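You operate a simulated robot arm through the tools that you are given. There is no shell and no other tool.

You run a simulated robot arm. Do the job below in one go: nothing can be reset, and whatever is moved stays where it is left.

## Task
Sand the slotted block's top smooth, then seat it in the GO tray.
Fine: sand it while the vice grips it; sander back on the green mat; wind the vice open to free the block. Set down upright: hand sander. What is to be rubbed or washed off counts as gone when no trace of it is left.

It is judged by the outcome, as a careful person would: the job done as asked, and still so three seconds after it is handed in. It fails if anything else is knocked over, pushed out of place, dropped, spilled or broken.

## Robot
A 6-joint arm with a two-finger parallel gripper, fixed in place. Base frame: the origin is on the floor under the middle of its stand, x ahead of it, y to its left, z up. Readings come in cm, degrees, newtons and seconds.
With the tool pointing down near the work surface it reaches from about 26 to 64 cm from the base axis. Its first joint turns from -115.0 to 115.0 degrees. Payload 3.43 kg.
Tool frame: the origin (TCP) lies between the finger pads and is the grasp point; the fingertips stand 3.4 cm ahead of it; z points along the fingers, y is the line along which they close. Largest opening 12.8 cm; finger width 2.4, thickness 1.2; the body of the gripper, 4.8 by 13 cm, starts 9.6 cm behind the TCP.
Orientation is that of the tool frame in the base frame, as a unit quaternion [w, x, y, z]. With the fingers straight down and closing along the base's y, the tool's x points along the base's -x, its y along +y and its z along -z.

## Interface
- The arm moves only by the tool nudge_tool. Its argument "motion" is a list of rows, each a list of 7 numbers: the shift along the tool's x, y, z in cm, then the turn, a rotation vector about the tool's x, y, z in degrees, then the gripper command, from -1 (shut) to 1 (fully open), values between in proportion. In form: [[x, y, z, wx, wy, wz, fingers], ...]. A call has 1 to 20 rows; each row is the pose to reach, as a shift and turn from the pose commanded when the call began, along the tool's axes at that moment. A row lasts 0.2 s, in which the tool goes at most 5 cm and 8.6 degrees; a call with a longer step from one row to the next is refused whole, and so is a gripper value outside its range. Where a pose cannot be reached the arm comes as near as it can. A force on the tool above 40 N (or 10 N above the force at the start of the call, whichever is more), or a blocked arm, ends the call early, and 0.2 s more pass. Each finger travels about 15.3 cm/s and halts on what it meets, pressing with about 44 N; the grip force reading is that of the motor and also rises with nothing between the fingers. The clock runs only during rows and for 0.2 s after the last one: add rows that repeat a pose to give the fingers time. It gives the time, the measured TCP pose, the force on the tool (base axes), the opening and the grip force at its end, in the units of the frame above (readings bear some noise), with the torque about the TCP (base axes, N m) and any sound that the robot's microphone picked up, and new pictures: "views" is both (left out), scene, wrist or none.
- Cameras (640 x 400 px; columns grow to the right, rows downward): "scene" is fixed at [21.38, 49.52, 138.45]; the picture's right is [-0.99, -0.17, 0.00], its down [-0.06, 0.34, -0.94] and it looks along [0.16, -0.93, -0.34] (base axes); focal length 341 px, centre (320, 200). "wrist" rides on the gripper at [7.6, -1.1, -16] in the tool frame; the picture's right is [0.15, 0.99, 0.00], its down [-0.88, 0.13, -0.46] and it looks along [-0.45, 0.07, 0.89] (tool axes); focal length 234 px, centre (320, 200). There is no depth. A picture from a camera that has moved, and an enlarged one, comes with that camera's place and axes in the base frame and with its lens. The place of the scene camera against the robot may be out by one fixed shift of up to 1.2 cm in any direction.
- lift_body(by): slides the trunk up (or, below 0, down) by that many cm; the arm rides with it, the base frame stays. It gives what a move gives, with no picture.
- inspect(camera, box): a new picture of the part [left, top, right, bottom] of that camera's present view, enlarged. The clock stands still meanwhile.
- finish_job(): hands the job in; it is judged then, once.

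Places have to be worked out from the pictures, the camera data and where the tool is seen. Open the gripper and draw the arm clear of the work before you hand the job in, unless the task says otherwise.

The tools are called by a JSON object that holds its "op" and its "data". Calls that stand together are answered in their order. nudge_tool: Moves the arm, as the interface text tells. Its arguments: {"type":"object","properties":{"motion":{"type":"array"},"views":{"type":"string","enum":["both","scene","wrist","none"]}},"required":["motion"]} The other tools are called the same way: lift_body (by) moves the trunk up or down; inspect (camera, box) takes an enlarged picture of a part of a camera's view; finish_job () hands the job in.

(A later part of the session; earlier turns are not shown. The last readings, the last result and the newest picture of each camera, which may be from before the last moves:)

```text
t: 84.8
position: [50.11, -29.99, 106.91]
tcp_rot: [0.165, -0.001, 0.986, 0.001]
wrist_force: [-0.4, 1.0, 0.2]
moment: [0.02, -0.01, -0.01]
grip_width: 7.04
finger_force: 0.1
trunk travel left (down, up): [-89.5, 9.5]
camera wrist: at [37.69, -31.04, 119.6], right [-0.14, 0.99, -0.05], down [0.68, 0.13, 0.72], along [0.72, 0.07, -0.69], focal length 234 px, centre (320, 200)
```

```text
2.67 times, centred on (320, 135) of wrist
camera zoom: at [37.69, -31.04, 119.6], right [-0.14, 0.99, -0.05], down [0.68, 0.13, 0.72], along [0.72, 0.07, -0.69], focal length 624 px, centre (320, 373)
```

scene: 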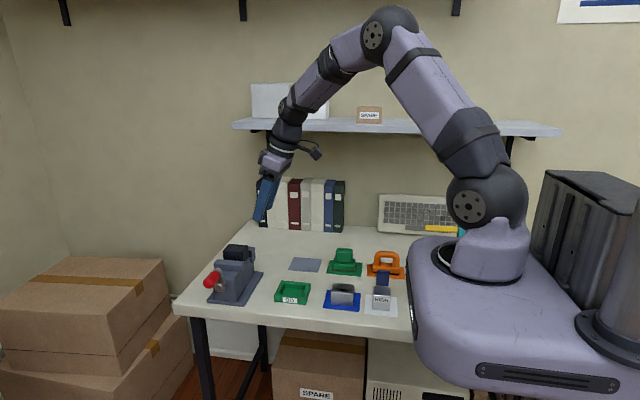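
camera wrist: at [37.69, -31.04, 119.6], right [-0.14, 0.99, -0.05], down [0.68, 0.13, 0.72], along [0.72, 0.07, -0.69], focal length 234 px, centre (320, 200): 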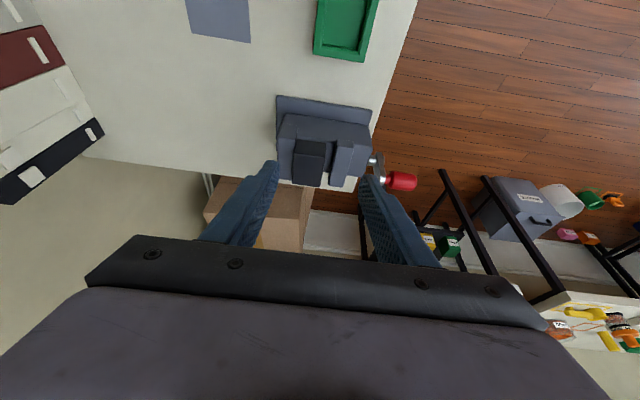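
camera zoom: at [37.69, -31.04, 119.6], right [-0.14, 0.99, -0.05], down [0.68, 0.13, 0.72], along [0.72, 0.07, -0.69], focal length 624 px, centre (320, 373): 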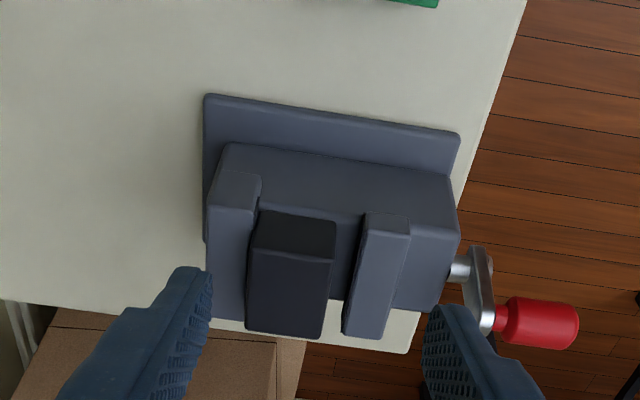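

The block is free (the jaw stands about 1.4 cm off) and clean on top; its top spans x 56.9–62.6, y -33.2 to -28.8. I'll reduce the tilt to 10° and position above it.

{"op": "nudge_tool", "data": {"motion": [[-2, -0.3, 1.4, 0, 3, 0, 0], [-4, -0.6, 2.9, 0, 6, 0, 0], [-6, -0.8, 4.4, 0, 9, 0, 0], [-7.71, -1, 5.72, 0, 9, 0, 0], [-7.71, -1, 5.72, 0, 9, 0, 0]], "views": "both"}}

{"op": "inspect", "data": {"camera": "scene", "box": [195, 215, 285, 305]}}

{"op": "inspect", "data": {"camera": "wrist", "box": [220, 60, 420, 210]}}

```text
t: 86.0
position: [59.15, -30.99, 104.04]
tcp_rot: [0.087, 0.0, 0.996, -0.001]
wrist_force: [-0.1, -0.1, 0.2]
moment: [-0.02, 0.01, 0.01]
grip_width: 6.43
finger_force: 0.0
trunk travel left (down, up): [-89.5, 9.5]
camera wrist: at [48.95, -31.99, 118.46], right [-0.14, 0.99, -0.03], down [0.79, 0.13, 0.6], along [0.6, 0.07, -0.8], focal length 234 px, centre (320, 200)
```

scene: 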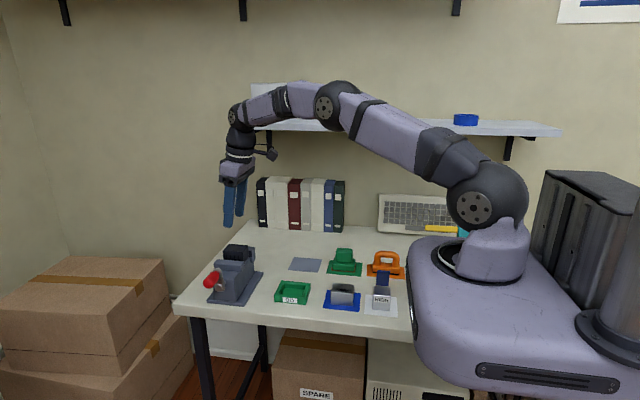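
wrist: 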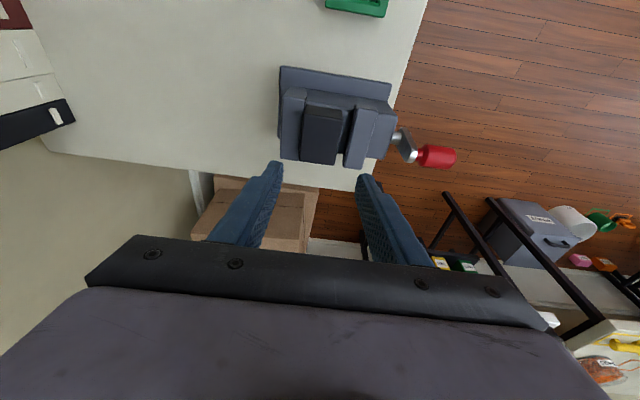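

```text
4.44 times, centred on (240, 260) of scene
camera zoom: at [21.38, 49.52, 138.45], right [-0.99, -0.17, 0.0], down [-0.06, 0.34, -0.94], along [0.16, -0.93, -0.34], focal length 1514 px, centre (676, -67)
```

zoom: 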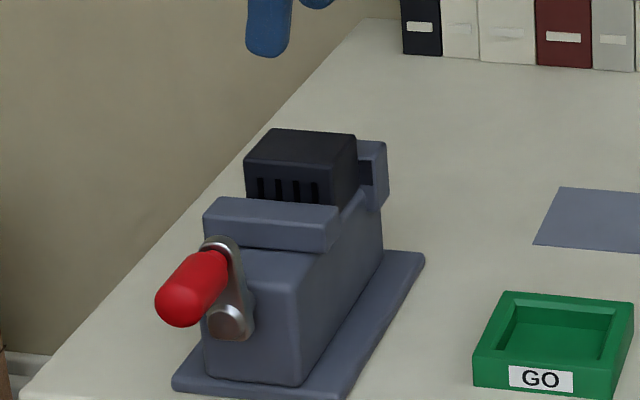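

```text
2.67 times, centred on (320, 135) of wrist
camera zoom: at [48.95, -31.99, 118.46], right [-0.14, 0.99, -0.03], down [0.79, 0.13, 0.6], along [0.6, 0.07, -0.8], focal length 624 px, centre (320, 373)
```

zoom: 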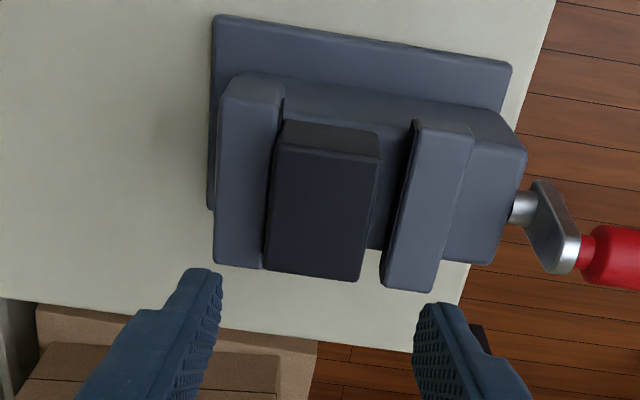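

The tilt is 10° and alignment over the block is good. I'll descend with open fingers to just above jaw height on either side of the block.

{"op": "nudge_tool", "data": {"motion": [[0.4, 0, 2.5, 0, 0, 0, 0], [0.8, 0, 5, 0, 0, 0, 0], [1.1, 0, 7, 0, 0, 0, 0], [1.29, 0, 7.9, 0, 0, 0, 0], [1.29, 0, 7.9, 0, 0, 0, 0]], "views": "both"}}

{"op": "inspect", "data": {"camera": "scene", "box": [205, 225, 265, 285]}}

{"op": "inspect", "data": {"camera": "wrist", "box": [240, 100, 400, 230]}}

```text
t: 87.2
position: [59.4, -31.12, 96.15]
tcp_rot: [0.088, 0.0, 0.996, 0.0]
wrist_force: [0.0, -0.8, 0.9]
moment: [0.02, -0.03, -0.01]
grip_width: 6.43
finger_force: 0.0
trunk travel left (down, up): [-89.5, 9.5]
camera wrist: at [49.1, -32.05, 110.46], right [-0.14, 0.99, -0.03], down [0.79, 0.13, 0.6], along [0.6, 0.07, -0.8], focal length 234 px, centre (320, 200)
```

scene: 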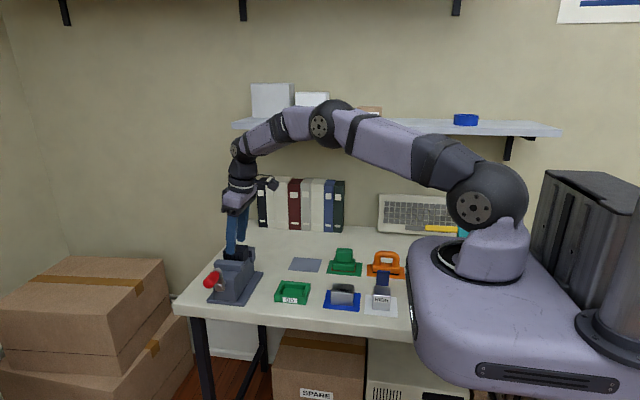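
wrist: 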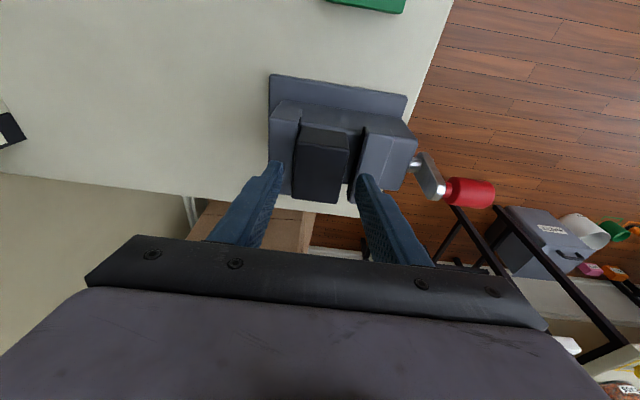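

```text
6.67 times, centred on (235, 255) of scene
camera zoom: at [21.38, 49.52, 138.45], right [-0.99, -0.17, 0.0], down [-0.06, 0.34, -0.94], along [0.16, -0.93, -0.34], focal length 2271 px, centre (887, -167)
```

zoom: 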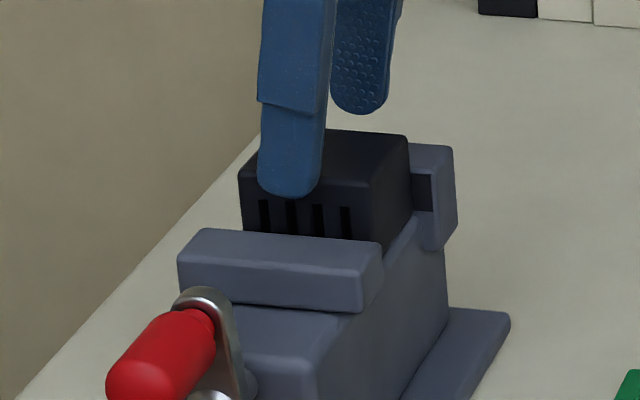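

```text
3.08 times, centred on (320, 165) of wrist
camera zoom: at [49.1, -32.05, 110.46], right [-0.14, 0.99, -0.03], down [0.79, 0.13, 0.6], along [0.6, 0.07, -0.8], focal length 720 px, centre (320, 308)
```

zoom: 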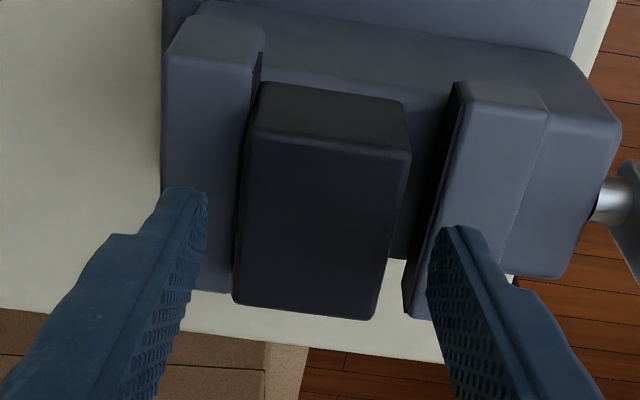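

Fingers are aligned either side of the block. I'll lower 1.35 cm more so the tips are just above the jaw tops, checking the force.

{"op": "nudge_tool", "data": {"motion": [[0.17, 0, 0.66, 0, 0, 0, 0], [0.3, 0, 1.2, 0, 0, 0, 0], [0.33, 0, 1.33, 0, 0, 0, 0], [0.33, 0, 1.33, 0, 0, 0, 0]], "views": "both"}}

{"op": "inspect", "data": {"camera": "scene", "box": [205, 225, 265, 285]}}

{"op": "inspect", "data": {"camera": "wrist", "box": [240, 100, 400, 230]}}

```text
t: 88.2
position: [59.13, -31.01, 94.73]
tcp_rot: [0.089, 0.0, 0.996, 0.001]
wrist_force: [0.5, -0.1, -0.1]
moment: [-0.05, 0.0, -0.03]
grip_width: 6.39
finger_force: 0.1
trunk travel left (down, up): [-89.5, 9.5]
camera wrist: at [48.96, -32.01, 109.09], right [-0.14, 0.99, -0.03], down [0.79, 0.13, 0.6], along [0.6, 0.07, -0.8], focal length 234 px, centre (320, 200)
```

scene: 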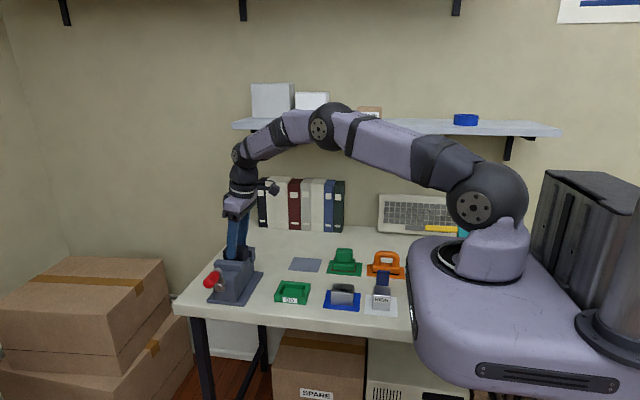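
wrist: 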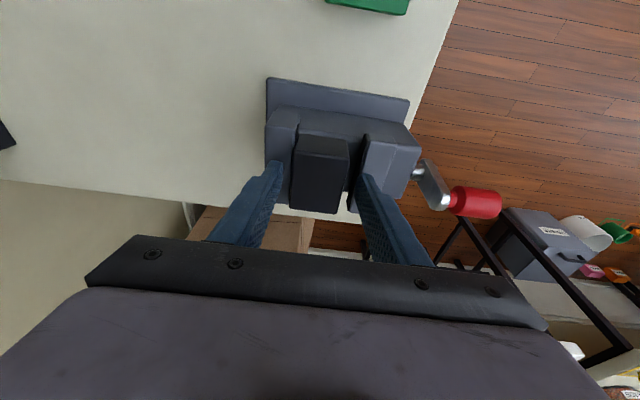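

```text
6.67 times, centred on (235, 255) of scene
camera zoom: at [21.38, 49.52, 138.45], right [-0.99, -0.17, 0.0], down [-0.06, 0.34, -0.94], along [0.16, -0.93, -0.34], focal length 2271 px, centre (887, -167)
```

zoom: 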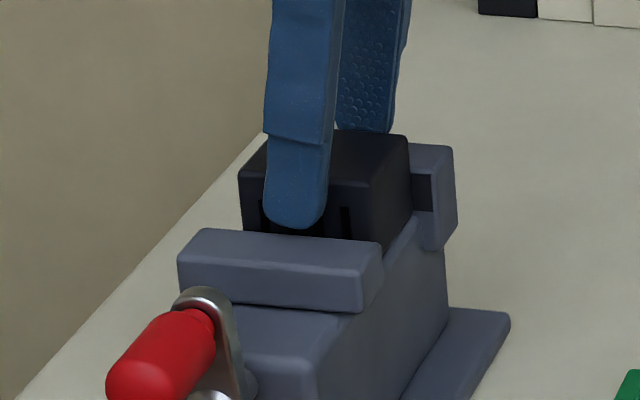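

```text
3.08 times, centred on (320, 165) of wrist
camera zoom: at [48.96, -32.01, 109.09], right [-0.14, 0.99, -0.03], down [0.79, 0.13, 0.6], along [0.6, 0.07, -0.8], focal length 720 px, centre (320, 308)
```

zoom: 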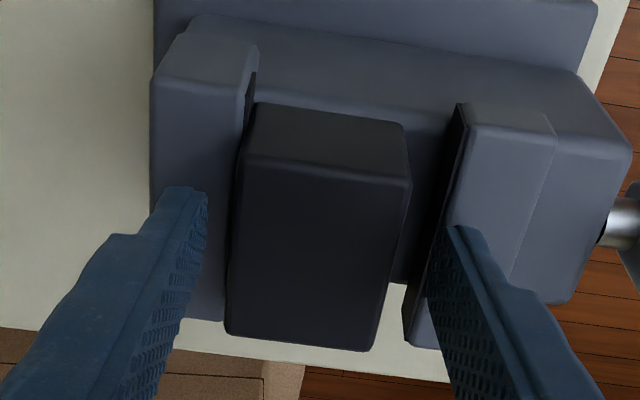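

No contact yet. I'll lower another 0.2 cm for more overlap, then close on the block.

{"op": "nudge_tool", "data": {"motion": [[0.035, 0, 0.2, 0, 0, 0, 0], [0.035, 0, 0.2, 0, 0, 0, 0]], "views": "none"}}

{"op": "nudge_tool", "data": {"motion": [[0, 0, 0, 0, 0, 0, -0.2], [0, 0, 0, 0, 0, 0, -0.4], [0, 0, 0, 0, 0, 0, -0.6], [0, 0, 0, 0, 0, 0, -0.6]], "views": "wrist"}}

{"op": "inspect", "data": {"camera": "scene", "box": [205, 225, 265, 285]}}

{"op": "inspect", "data": {"camera": "wrist", "box": [240, 100, 400, 230]}}

```text
t: 88.8
position: [59.32, -31.02, 94.5]
tcp_rot: [0.088, 0.0, 0.996, 0.0]
wrist_force: [0.0, -0.1, 0.5]
moment: [-0.03, -0.01, -0.02]
grip_width: 6.42
finger_force: 0.0
trunk travel left (down, up): [-89.5, 9.5]
```

```text
t: 89.8
position: [59.22, -31.04, 94.43]
tcp_rot: [0.088, 0.001, 0.996, -0.001]
wrist_force: [0.1, -1.1, -1.0]
moment: [0.01, -0.04, 0.01]
grip_width: 4.52
finger_force: 44.0
trunk travel left (down, up): [-89.5, 9.5]
camera wrist: at [48.96, -31.99, 108.9], right [-0.14, 0.99, -0.03], down [0.79, 0.13, 0.6], along [0.6, 0.07, -0.8], focal length 234 px, centre (320, 200)
```

wrist: 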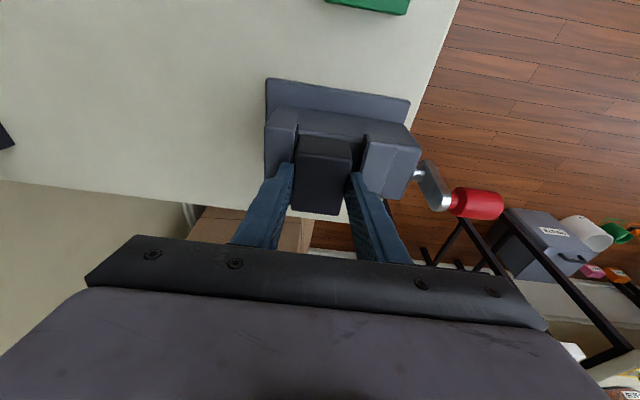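

```text
6.67 times, centred on (235, 255) of scene
camera zoom: at [21.38, 49.52, 138.45], right [-0.99, -0.17, 0.0], down [-0.06, 0.34, -0.94], along [0.16, -0.93, -0.34], focal length 2271 px, centre (887, -167)
```

zoom: 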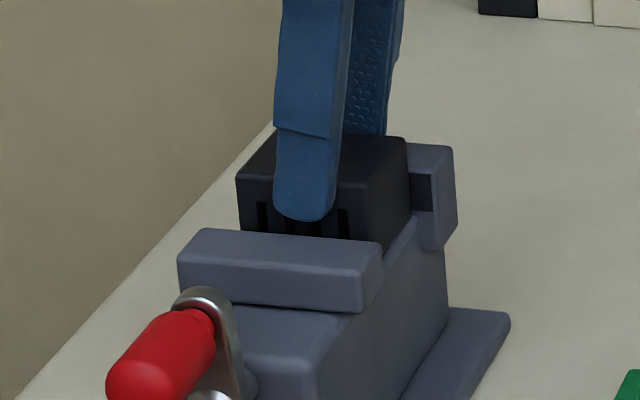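

```text
3.08 times, centred on (320, 165) of wrist
camera zoom: at [48.96, -31.99, 108.9], right [-0.14, 0.99, -0.03], down [0.79, 0.13, 0.6], along [0.6, 0.07, -0.8], focal length 720 px, centre (320, 308)
```

zoom: 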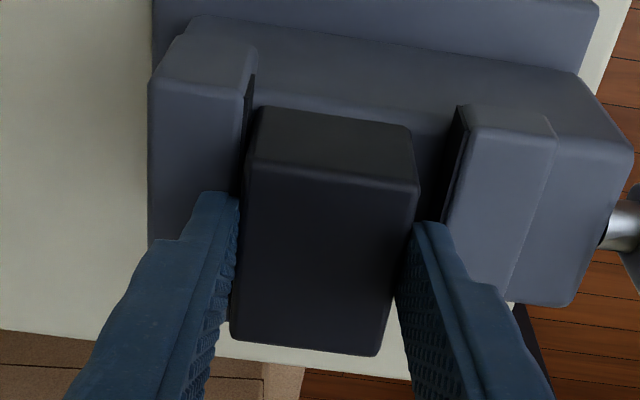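

The block is gripped (4.52 cm, 44 N) and has come slightly off the fixed jaw. I'll lift straight up slowly and check that it follows.

{"op": "nudge_tool", "data": {"motion": [[-0.087, 0, -0.49, 0, 0, 0, -0.65], [-0.174, 0, -0.985, 0, 0, 0, -0.65], [-0.26, 0, -1.48, 0, 0, 0, -0.65], [-0.35, 0, -1.97, 0, 0, 0, -0.65], [-0.35, 0, -1.97, 0, 0, 0, -0.65]], "views": "wrist"}}

{"op": "inspect", "data": {"camera": "scene", "box": [205, 225, 265, 285]}}

{"op": "inspect", "data": {"camera": "wrist", "box": [240, 100, 400, 230]}}

```text
t: 91.0
position: [58.98, -30.98, 96.56]
tcp_rot: [0.087, 0.0, 0.996, 0.0]
wrist_force: [-0.3, 0.4, -0.7]
moment: [0.02, 0.01, 0.01]
grip_width: 4.5
finger_force: 43.8
trunk travel left (down, up): [-89.5, 9.5]
camera wrist: at [48.97, -32.03, 110.9], right [-0.14, 0.99, -0.03], down [0.79, 0.13, 0.6], along [0.6, 0.07, -0.8], focal length 234 px, centre (320, 200)
```

wrist: 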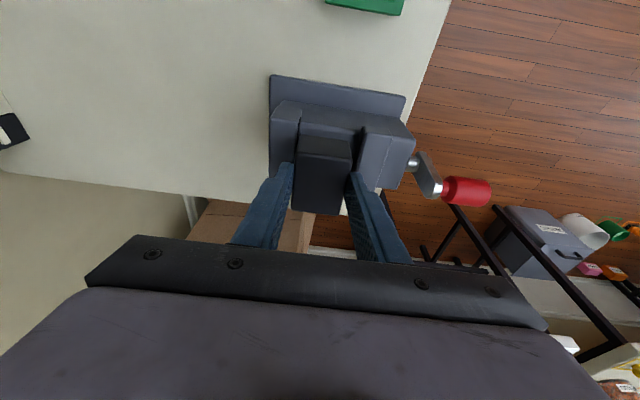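

```text
6.67 times, centred on (235, 255) of scene
camera zoom: at [21.38, 49.52, 138.45], right [-0.99, -0.17, 0.0], down [-0.06, 0.34, -0.94], along [0.16, -0.93, -0.34], focal length 2271 px, centre (887, -167)
```

zoom: 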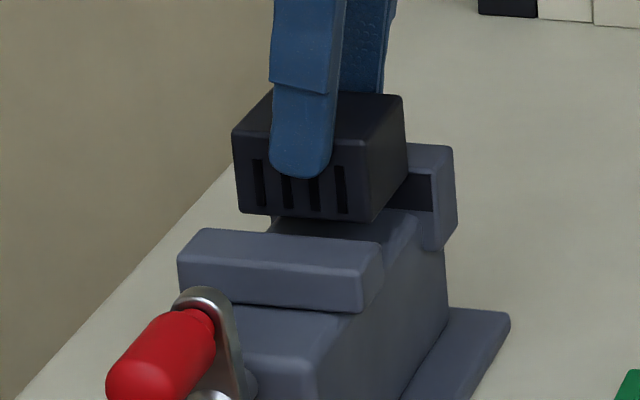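

```text
3.08 times, centred on (320, 165) of wrist
camera zoom: at [48.97, -32.03, 110.9], right [-0.14, 0.99, -0.03], down [0.79, 0.13, 0.6], along [0.6, 0.07, -0.8], focal length 720 px, centre (320, 308)
```

zoom: 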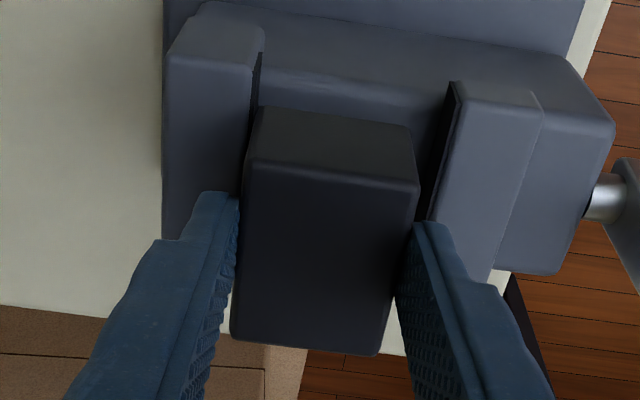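

The block lifts cleanly and hangs level. I'll raise it well clear of the vice and draw back to get a good look at the GO tray before placing.

{"op": "nudge_tool", "data": {"motion": [[-0.52, 0, -2.96, 0, 0, 0, -0.65], [-1.04, 0, -5.91, 0, 0, 0, -0.65], [0.41, 0, -9.21, 0, 0, 0, -0.65], [2.45, 0, -12.01, 0, 0, 0, -0.65], [4.92, 0, -12.44, 0, 0, 0, -0.65], [4.92, 0, -12.44, 0, 0, 0, -0.65]], "views": "both"}}

{"op": "inspect", "data": {"camera": "wrist", "box": [270, 0, 430, 130]}}

{"op": "inspect", "data": {"camera": "scene", "box": [205, 190, 285, 270]}}

{"op": "inspect", "data": {"camera": "scene", "box": [265, 270, 325, 315]}}

```text
t: 92.4
position: [52.23, -30.97, 107.89]
tcp_rot: [0.088, 0.0, 0.996, 0.001]
wrist_force: [-0.2, 0.4, -0.9]
moment: [0.0, 0.01, 0.02]
grip_width: 4.5
finger_force: 44.1
trunk travel left (down, up): [-89.5, 9.5]
camera wrist: at [42.02, -31.98, 122.34], right [-0.14, 0.99, -0.03], down [0.79, 0.13, 0.6], along [0.6, 0.07, -0.8], focal length 234 px, centre (320, 200)
```

scene: 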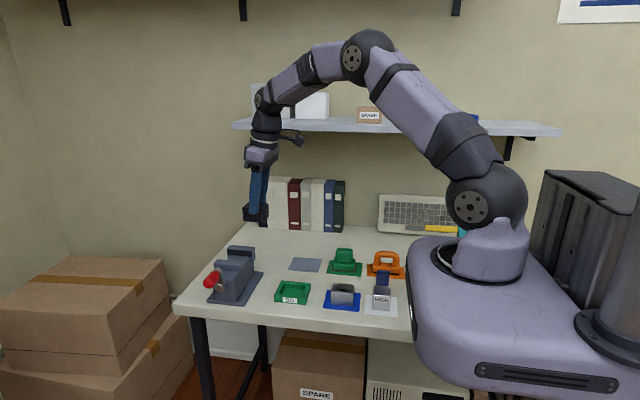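
wrist: 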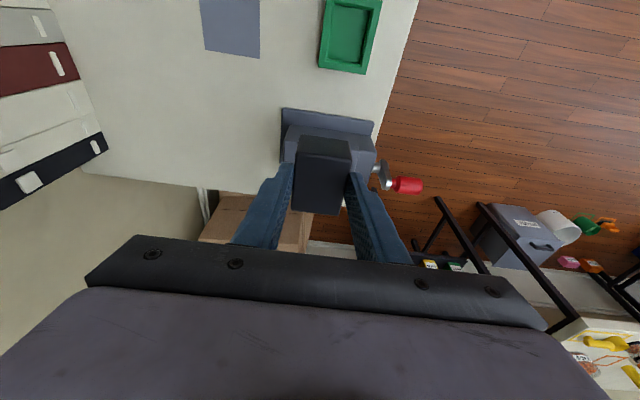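

```text
3.08 times, centred on (350, 65) of wrist
camera zoom: at [42.02, -31.98, 122.34], right [-0.14, 0.99, -0.03], down [0.79, 0.13, 0.6], along [0.6, 0.07, -0.8], focal length 720 px, centre (228, 615)
```

zoom: 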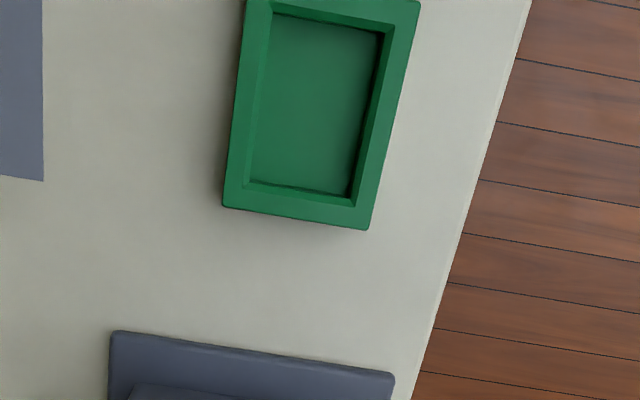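

```text
5.00 times, centred on (245, 230) of scene
camera zoom: at [21.38, 49.52, 138.45], right [-0.99, -0.17, 0.0], down [-0.06, 0.34, -0.94], along [0.16, -0.93, -0.34], focal length 1703 px, centre (695, 50)
```

zoom: 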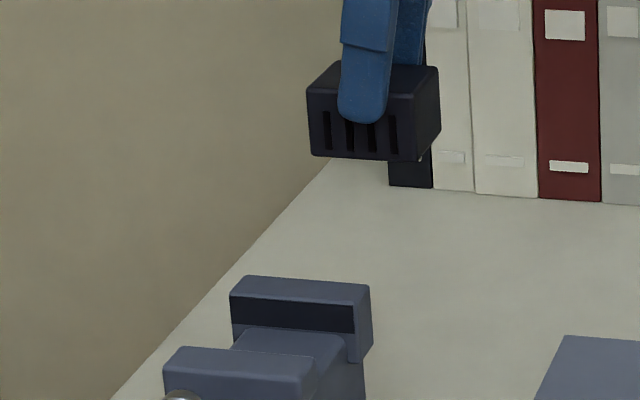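

```text
8.89 times, centred on (295, 292) of scene
camera zoom: at [21.38, 49.52, 138.45], right [-0.99, -0.17, 0.0], down [-0.06, 0.34, -0.94], along [0.16, -0.93, -0.34], focal length 3028 px, centre (542, -622)
```

zoom: 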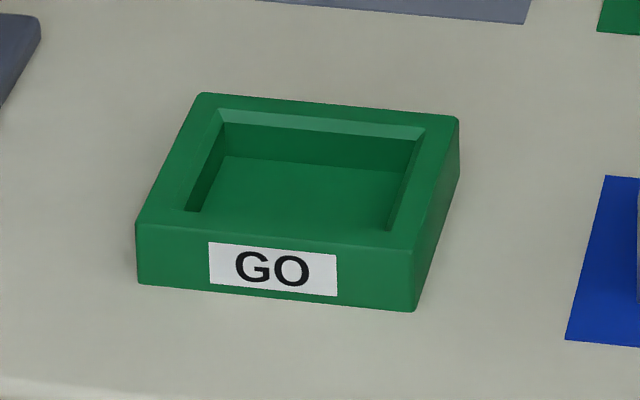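

The tray's inside floor is x 39.8–46.3, y -31.4 to -26.35 (centre 43.07, -28.85). The block is about 5.6 × 4.5 and sits 0.5 cm ahead of the TCP, so I'll aim the TCP at (42.57, -28.85). Moving above the tray first.

{"op": "nudge_tool", "data": {"motion": [[2.3, 0.42, 2, 0, 0, 0, -0.65], [4.6, 0.85, 4, 0, 0, 0, -0.65], [7, 1.27, 6, 0, 0, 0, -0.65], [9.3, 1.7, 8, 0, 0, 0, -0.65], [11.6, 2.12, 10.02, 0, 0, 0, -0.65], [11.6, 2.12, 10.02, 0, 0, 0, -0.65]], "views": "both"}}

{"op": "inspect", "data": {"camera": "scene", "box": [255, 230, 335, 310]}}

{"op": "inspect", "data": {"camera": "wrist", "box": [240, 80, 400, 230]}}

```text
t: 93.8
position: [42.44, -28.96, 95.98]
tcp_rot: [0.087, 0.0, 0.996, 0.0]
wrist_force: [0.2, -0.4, -1.3]
moment: [-0.02, 0.01, 0.01]
grip_width: 4.51
finger_force: 43.5
trunk travel left (down, up): [-89.5, 9.5]
camera wrist: at [32.3, -29.95, 110.42], right [-0.14, 0.99, -0.03], down [0.79, 0.13, 0.6], along [0.6, 0.07, -0.8], focal length 234 px, centre (320, 200)
```

scene: 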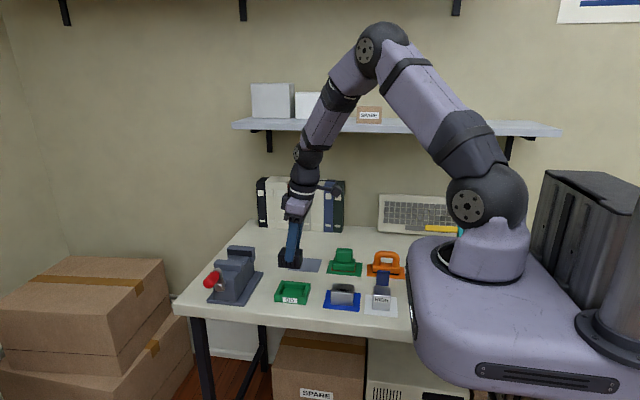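
wrist: 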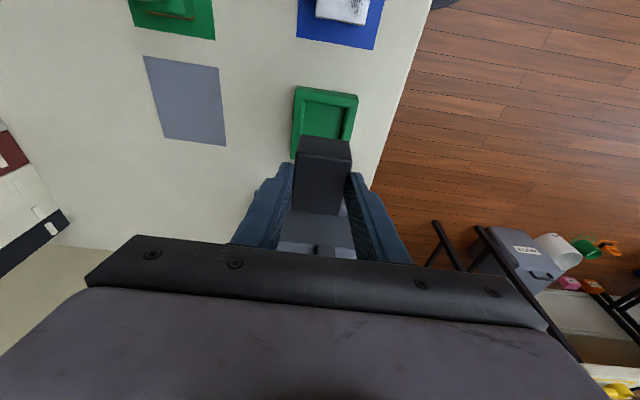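

```text
5.00 times, centred on (295, 270) of scene
camera zoom: at [21.38, 49.52, 138.45], right [-0.99, -0.17, 0.0], down [-0.06, 0.34, -0.94], along [0.16, -0.93, -0.34], focal length 1703 px, centre (445, -150)
```

zoom: 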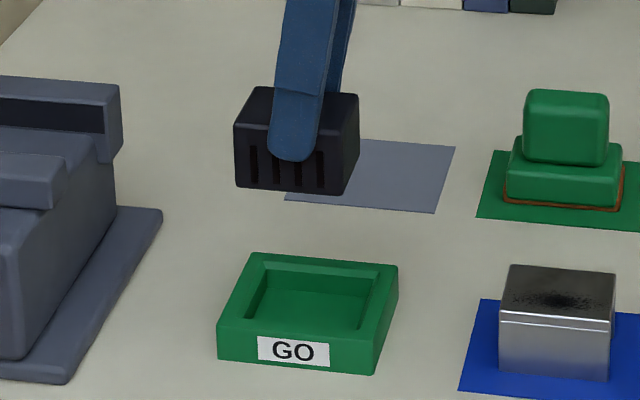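

```text
2.67 times, centred on (320, 155) of wrist
camera zoom: at [32.3, -29.95, 110.42], right [-0.14, 0.99, -0.03], down [0.79, 0.13, 0.6], along [0.6, 0.07, -0.8], focal length 624 px, centre (320, 320)
```

zoom: 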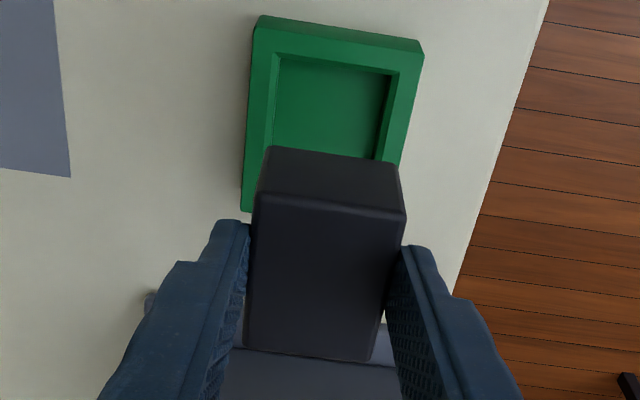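

Alignment over the tray looks right. I'll descend until the block's bottom is about 1 cm above the rim, then verify.

{"op": "nudge_tool", "data": {"motion": [[0.35, 0.05, 2.2, 0, 0, 0, -0.65], [0.7, 0.1, 4.4, 0, 0, 0, -0.65], [1.0, 0.1, 6.2, 0, 0, 0, -0.65], [1.22, 0.1, 7.4, 0, 0, 0, -0.65], [1.22, 0.1, 7.4, 0, 0, 0, -0.65]], "views": "both"}}

{"op": "inspect", "data": {"camera": "scene", "box": [265, 250, 325, 310]}}

{"op": "inspect", "data": {"camera": "wrist", "box": [240, 80, 400, 230]}}

```text
t: 95.0
position: [42.63, -28.69, 88.54]
tcp_rot: [0.087, 0.0, 0.996, 0.0]
wrist_force: [-0.3, 0.1, -0.9]
moment: [0.01, 0.01, 0.01]
grip_width: 4.51
finger_force: 44.3
trunk travel left (down, up): [-89.5, 9.5]
camera wrist: at [32.43, -29.79, 102.88], right [-0.14, 0.99, -0.03], down [0.79, 0.13, 0.6], along [0.6, 0.07, -0.8], focal length 234 px, centre (320, 200)
```

scene: 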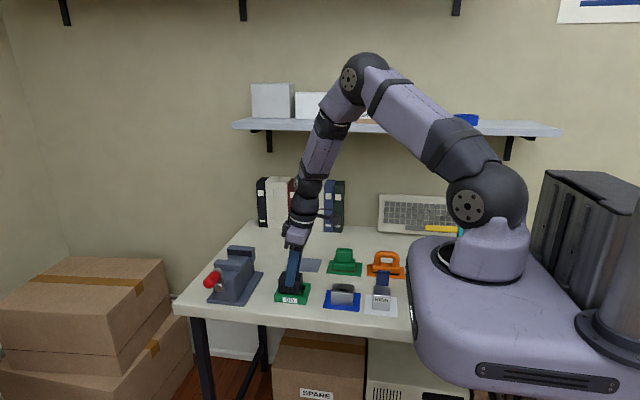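
wrist: 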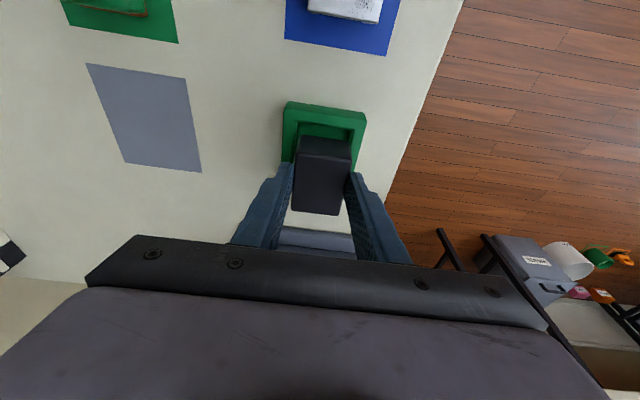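

```text
6.67 times, centred on (295, 280) of scene
camera zoom: at [21.38, 49.52, 138.45], right [-0.99, -0.17, 0.0], down [-0.06, 0.34, -0.94], along [0.16, -0.93, -0.34], focal length 2271 px, centre (487, -333)
```

zoom: 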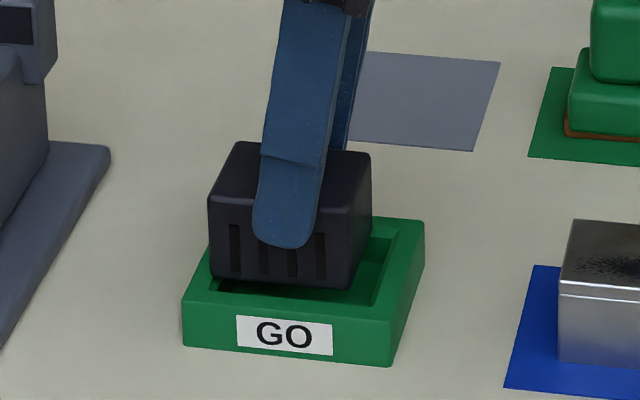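

```text
2.67 times, centred on (320, 155) of wrist
camera zoom: at [32.43, -29.79, 102.88], right [-0.14, 0.99, -0.03], down [0.79, 0.13, 0.6], along [0.6, 0.07, -0.8], focal length 624 px, centre (320, 320)
```

zoom: 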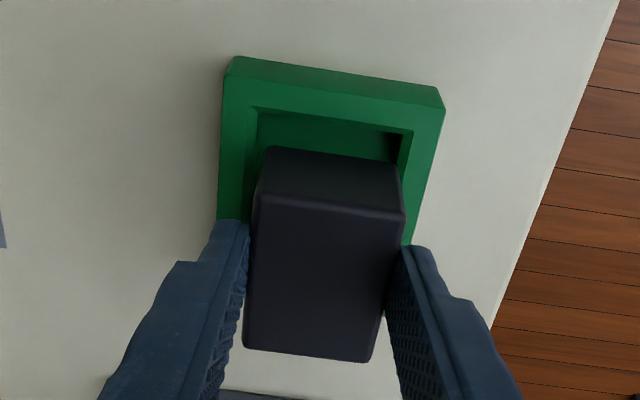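

The block hangs about 1 cm above the rim. Both views suggest it's about 0.35 cm too far in +x and 0.2 cm in +y of the recess centre, so I'll correct that and look again.

{"op": "nudge_tool", "data": {"motion": [[0.34, -0.2, -0.06, 0, 0, 0, -0.65], [0.34, -0.2, -0.06, 0, 0, 0, -0.65]], "views": "wrist"}}

{"op": "inspect", "data": {"camera": "scene", "box": [275, 262, 315, 307]}}

{"op": "inspect", "data": {"camera": "wrist", "box": [270, 90, 370, 220]}}

```text
t: 95.6
position: [42.27, -29.07, 88.51]
tcp_rot: [0.088, 0.0, 0.996, 0.0]
wrist_force: [-0.5, 0.3, -0.8]
moment: [0.02, 0.0, 0.03]
grip_width: 4.5
finger_force: 43.8
trunk travel left (down, up): [-89.5, 9.5]
camera wrist: at [32.1, -29.98, 102.89], right [-0.14, 0.99, -0.03], down [0.79, 0.13, 0.6], along [0.6, 0.07, -0.8], focal length 234 px, centre (320, 200)
```

wrist: 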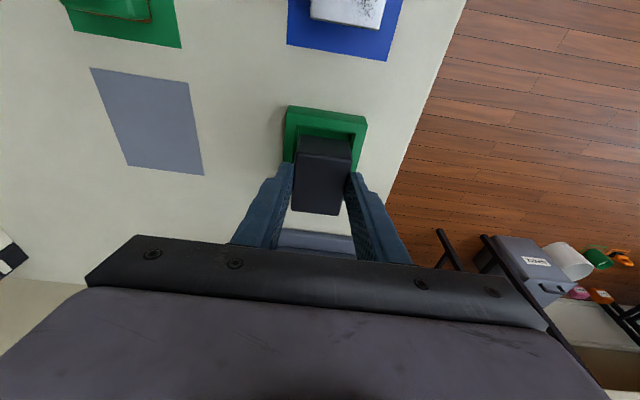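

```text
8.89 times, centred on (295, 284) of scene
camera zoom: at [21.38, 49.52, 138.45], right [-0.99, -0.17, 0.0], down [-0.06, 0.34, -0.94], along [0.16, -0.93, -0.34], focal length 3028 px, centre (542, -551)
```

zoom: 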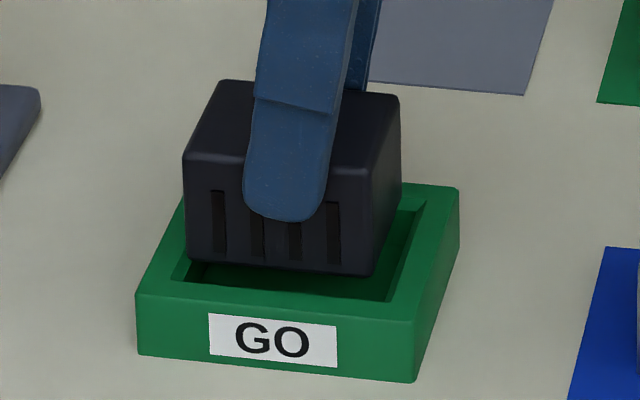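

```text
3.08 times, centred on (320, 155) of wrist
camera zoom: at [32.1, -29.98, 102.89], right [-0.14, 0.99, -0.03], down [0.79, 0.13, 0.6], along [0.6, 0.07, -0.8], focal length 720 px, centre (320, 338)
```

zoom: 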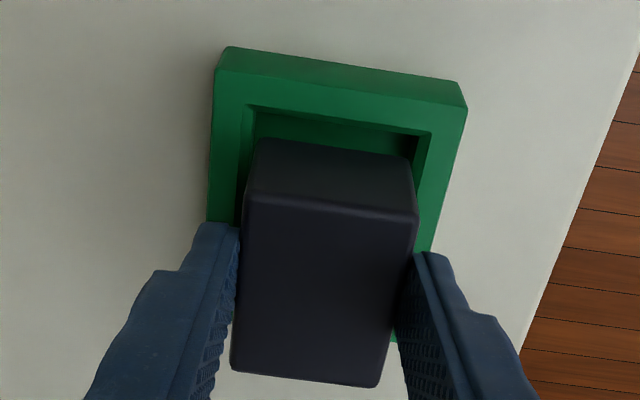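

Now the block is centred over the recess in both views. Lowering slowly with force monitoring.

{"op": "nudge_tool", "data": {"motion": [[0.06, 0, 0.35, 0, 0, 0, -0.65], [0.12, 0, 0.69, 0, 0, 0, -0.65], [0.19, 0, 1.08, 0, 0, 0, -0.65], [0.26, 0, 1.48, 0, 0, 0, -0.65], [0.26, 0, 1.48, 0, 0, 0, -0.65]], "views": "wrist"}}

{"op": "inspect", "data": {"camera": "scene", "box": [275, 262, 315, 307]}}

{"op": "inspect", "data": {"camera": "wrist", "box": [270, 90, 370, 220]}}

```text
t: 96.8
position: [42.33, -29.02, 87.07]
tcp_rot: [0.088, 0.001, 0.996, 0.0]
wrist_force: [0.1, 0.0, -0.3]
moment: [-0.03, 0.01, 0.0]
grip_width: 4.5
finger_force: 44.1
trunk travel left (down, up): [-89.5, 9.5]
camera wrist: at [32.05, -29.98, 101.41], right [-0.14, 0.99, -0.03], down [0.79, 0.13, 0.6], along [0.6, 0.07, -0.8], focal length 234 px, centre (320, 200)
```

wrist: 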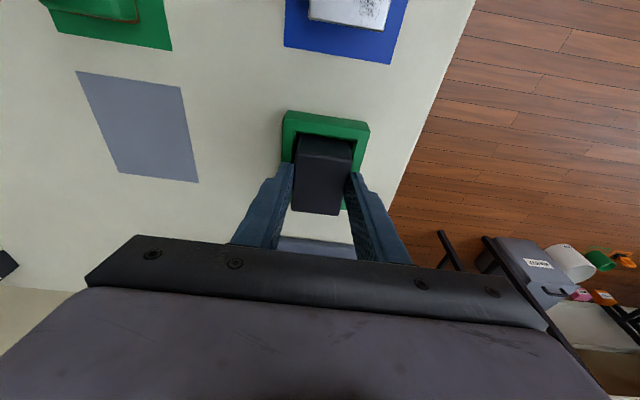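

```text
8.89 times, centred on (295, 284) of scene
camera zoom: at [21.38, 49.52, 138.45], right [-0.99, -0.17, 0.0], down [-0.06, 0.34, -0.94], along [0.16, -0.93, -0.34], focal length 3028 px, centre (542, -551)
```

zoom: 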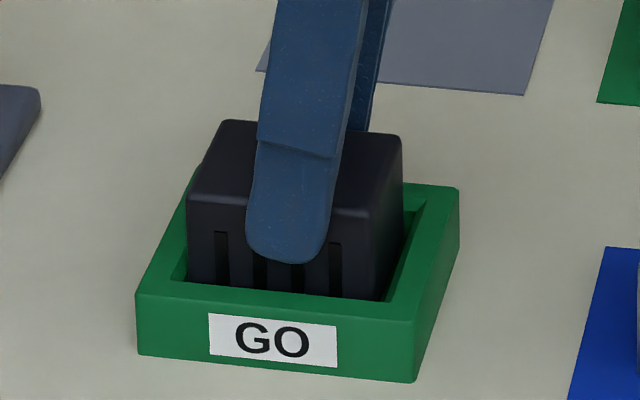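

```text
3.08 times, centred on (320, 155) of wrist
camera zoom: at [32.05, -29.98, 101.41], right [-0.14, 0.99, -0.03], down [0.79, 0.13, 0.6], along [0.6, 0.07, -0.8], focal length 720 px, centre (320, 338)
```

zoom: 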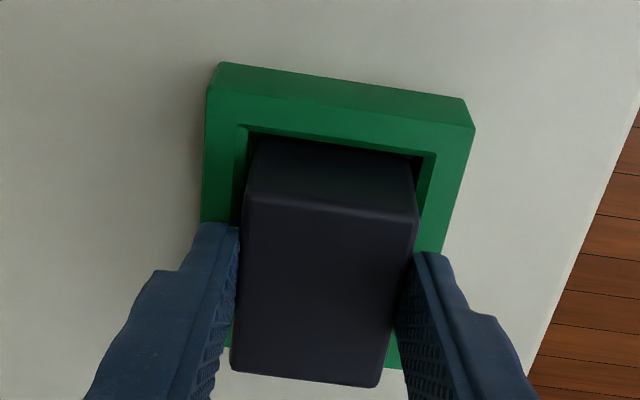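

The block is entering the recess without touching the walls. I'll continue down in small steps until the floor takes it.

{"op": "nudge_tool", "data": {"motion": [[0.05, 0, 0.3, 0, 0, 0, -0.65], [0.1, 0, 0.59, 0, 0, 0, -0.65], [0.1, 0, 0.59, 0, 0, 0, -0.65]], "views": "none"}}

{"op": "nudge_tool", "data": {"motion": [[0.03, 0, 0.2, 0, 0, 0, -0.65], [0.06, 0, 0.34, 0, 0, 0, -0.65], [0.06, 0, 0.34, 0, 0, 0, -0.65]], "views": "wrist"}}

{"op": "inspect", "data": {"camera": "scene", "box": [275, 262, 315, 307]}}

```text
t: 97.6
position: [42.31, -29.0, 86.6]
tcp_rot: [0.089, 0.0, 0.996, -0.001]
wrist_force: [-0.4, 0.8, 13.1]
moment: [0.16, 0.34, 0.01]
grip_width: 4.5
finger_force: 43.1
trunk travel left (down, up): [-89.5, 9.5]
```

```text
t: 98.4
position: [42.26, -28.98, 86.52]
tcp_rot: [0.091, 0.001, 0.996, -0.004]
wrist_force: [-0.8, 2.1, 38.6]
moment: [0.23, -0.17, 0.04]
grip_width: 4.52
finger_force: 43.9
trunk travel left (down, up): [-89.5, 9.5]
camera wrist: at [31.94, -29.89, 100.82], right [-0.14, 0.99, -0.03], down [0.78, 0.13, 0.61], along [0.61, 0.06, -0.79], focal length 234 px, centre (320, 200)
```

wrist: 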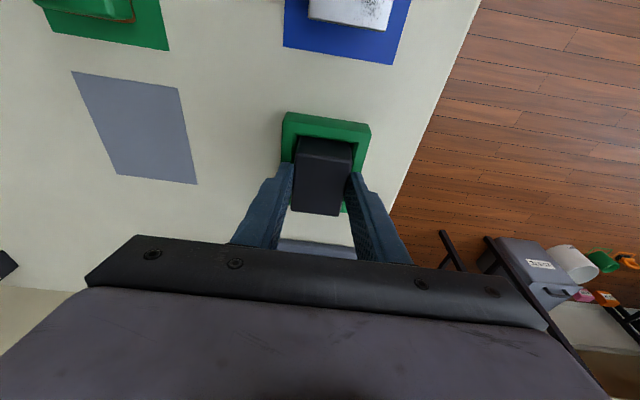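

```text
8.89 times, centred on (295, 284) of scene
camera zoom: at [21.38, 49.52, 138.45], right [-0.99, -0.17, 0.0], down [-0.06, 0.34, -0.94], along [0.16, -0.93, -0.34], focal length 3028 px, centre (542, -551)
```

zoom: 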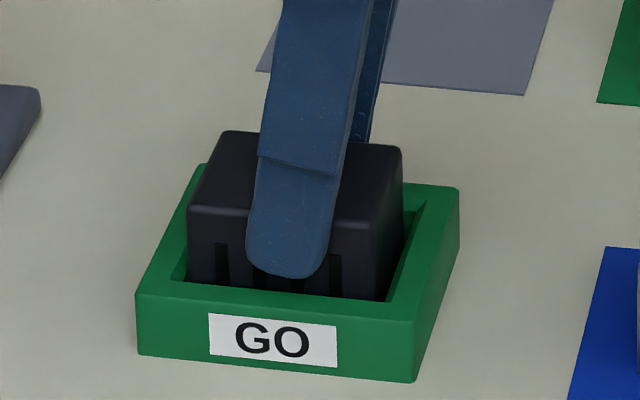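

The floor took the load at TCP z≈86.55. The contact moment moved from the block's edge to its centre, so it's sitting flat. The press is higher than needed, so I'll ease it off before opening.

{"op": "nudge_tool", "data": {"motion": [[-0.03, 0, -0.18, 0, 0, 0, -0.65], [-0.06, 0, -0.34, 0, 0, 0, -0.65], [-0.06, 0, -0.34, 0, 0, 0, -0.65]], "views": "none"}}

```text
t: 99.2
position: [42.21, -29.03, 86.46]
tcp_rot: [0.089, 0.0, 0.996, -0.001]
wrist_force: [5.2, -0.6, 16.0]
moment: [-0.21, -1.04, 0.05]
grip_width: 4.48
finger_force: 44.5
trunk travel left (down, up): [-89.5, 9.5]
```

Force is 16 N with a small twist left from settling. I'll ease up slightly more, then open the fingers gently.

{"op": "nudge_tool", "data": {"motion": [[-0.03, 0, -0.15, 0, 0, 0, -0.65], [-0.03, 0, -0.15, 0, 0, 0, -0.65]], "views": "wrist"}}

{"op": "inspect", "data": {"camera": "scene", "box": [275, 262, 315, 307]}}

```text
t: 99.8
position: [42.16, -28.96, 86.42]
tcp_rot: [0.087, 0.001, 0.996, 0.001]
wrist_force: [1.9, -2.9, 6.9]
moment: [-0.31, -0.39, -0.06]
grip_width: 4.49
finger_force: 43.3
trunk travel left (down, up): [-89.5, 9.5]
camera wrist: at [31.94, -29.97, 100.93], right [-0.14, 0.99, -0.02], down [0.79, 0.13, 0.6], along [0.6, 0.07, -0.8], focal length 234 px, centre (320, 200)
```

wrist: 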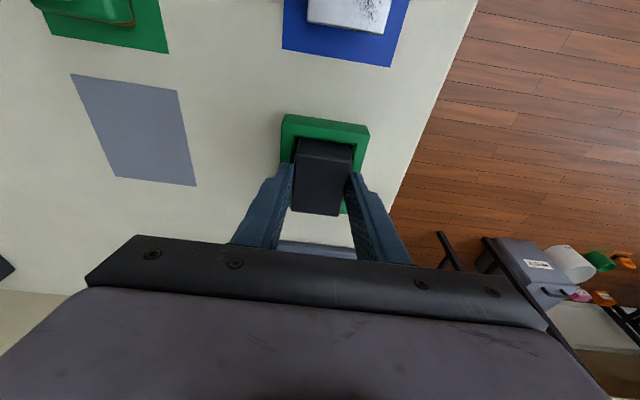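

```text
8.89 times, centred on (295, 284) of scene
camera zoom: at [21.38, 49.52, 138.45], right [-0.99, -0.17, 0.0], down [-0.06, 0.34, -0.94], along [0.16, -0.93, -0.34], focal length 3028 px, centre (542, -551)
```

zoom: 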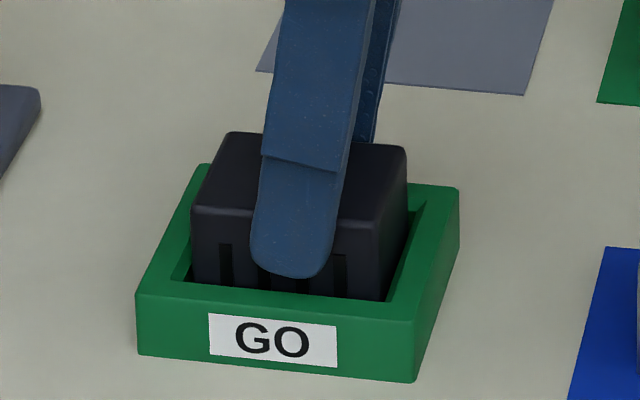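

The load is down to about 7 N with the block in the recess. Opening the fingers and rising straight up.

{"op": "nudge_tool", "data": {"motion": [[0, 0, 0, 0, 0, 0, -0.2], [0, 0, 0, 0, 0, 0, 0], [0, 0, 0, 0, 0, 0, 0], [-0.17, 0, -1, 0, 0, 0, 0], [-0.52, 0, -3, 0, 0, 0, 0], [-1.04, 0, -6, 0, 0, 0, 0], [-1.75, 0, -10, 0, 0, 0, 0], [-2.4, 0, -14, 0, 0, 0, 0], [-2.4, 0, -14, 0, 0, 0, 0]], "views": "both"}}

{"op": "inspect", "data": {"camera": "scene", "box": [275, 262, 315, 307]}}

{"op": "inspect", "data": {"camera": "wrist", "box": [260, 60, 380, 200]}}

```text
t: 101.8
position: [42.11, -28.96, 100.57]
tcp_rot: [0.087, 0.0, 0.996, 0.0]
wrist_force: [0.4, 0.0, -0.2]
moment: [-0.02, 0.03, 0.03]
grip_width: 6.39
finger_force: 0.0
trunk travel left (down, up): [-89.5, 9.5]
camera wrist: at [31.97, -29.97, 115.11], right [-0.14, 0.99, -0.03], down [0.79, 0.13, 0.6], along [0.6, 0.07, -0.8], focal length 234 px, centre (320, 200)
```

scene: 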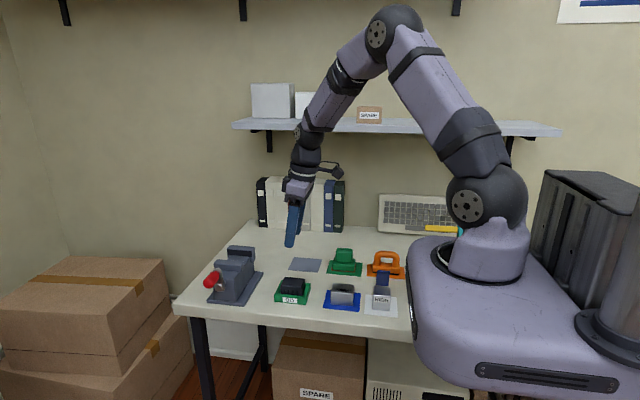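
wrist: 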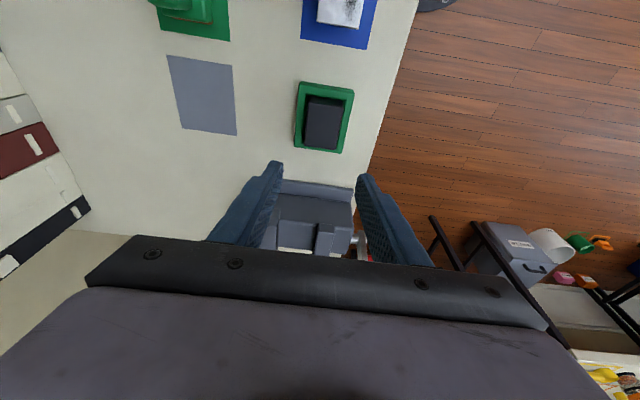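

```text
8.89 times, centred on (295, 284) of scene
camera zoom: at [21.38, 49.52, 138.45], right [-0.99, -0.17, 0.0], down [-0.06, 0.34, -0.94], along [0.16, -0.93, -0.34], focal length 3028 px, centre (542, -551)
```

zoom: 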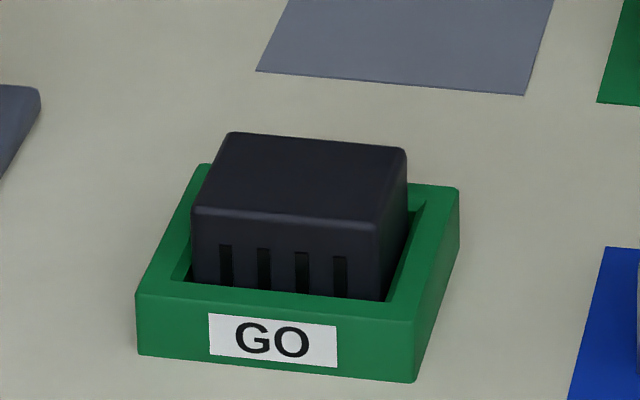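

```text
2.86 times, centred on (320, 130) of wrist
camera zoom: at [31.97, -29.97, 115.11], right [-0.14, 0.99, -0.03], down [0.79, 0.13, 0.6], along [0.6, 0.07, -0.8], focal length 669 px, centre (320, 400)
```

zoom: 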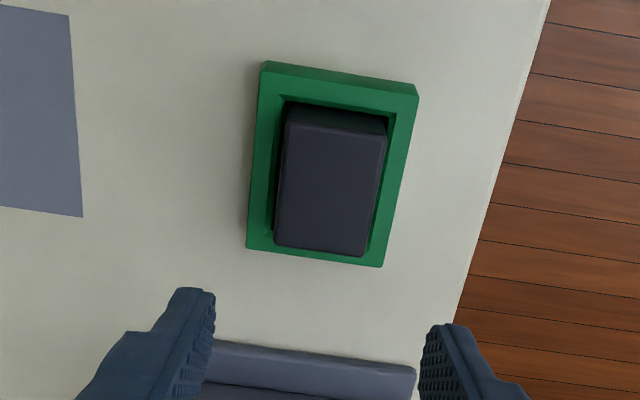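

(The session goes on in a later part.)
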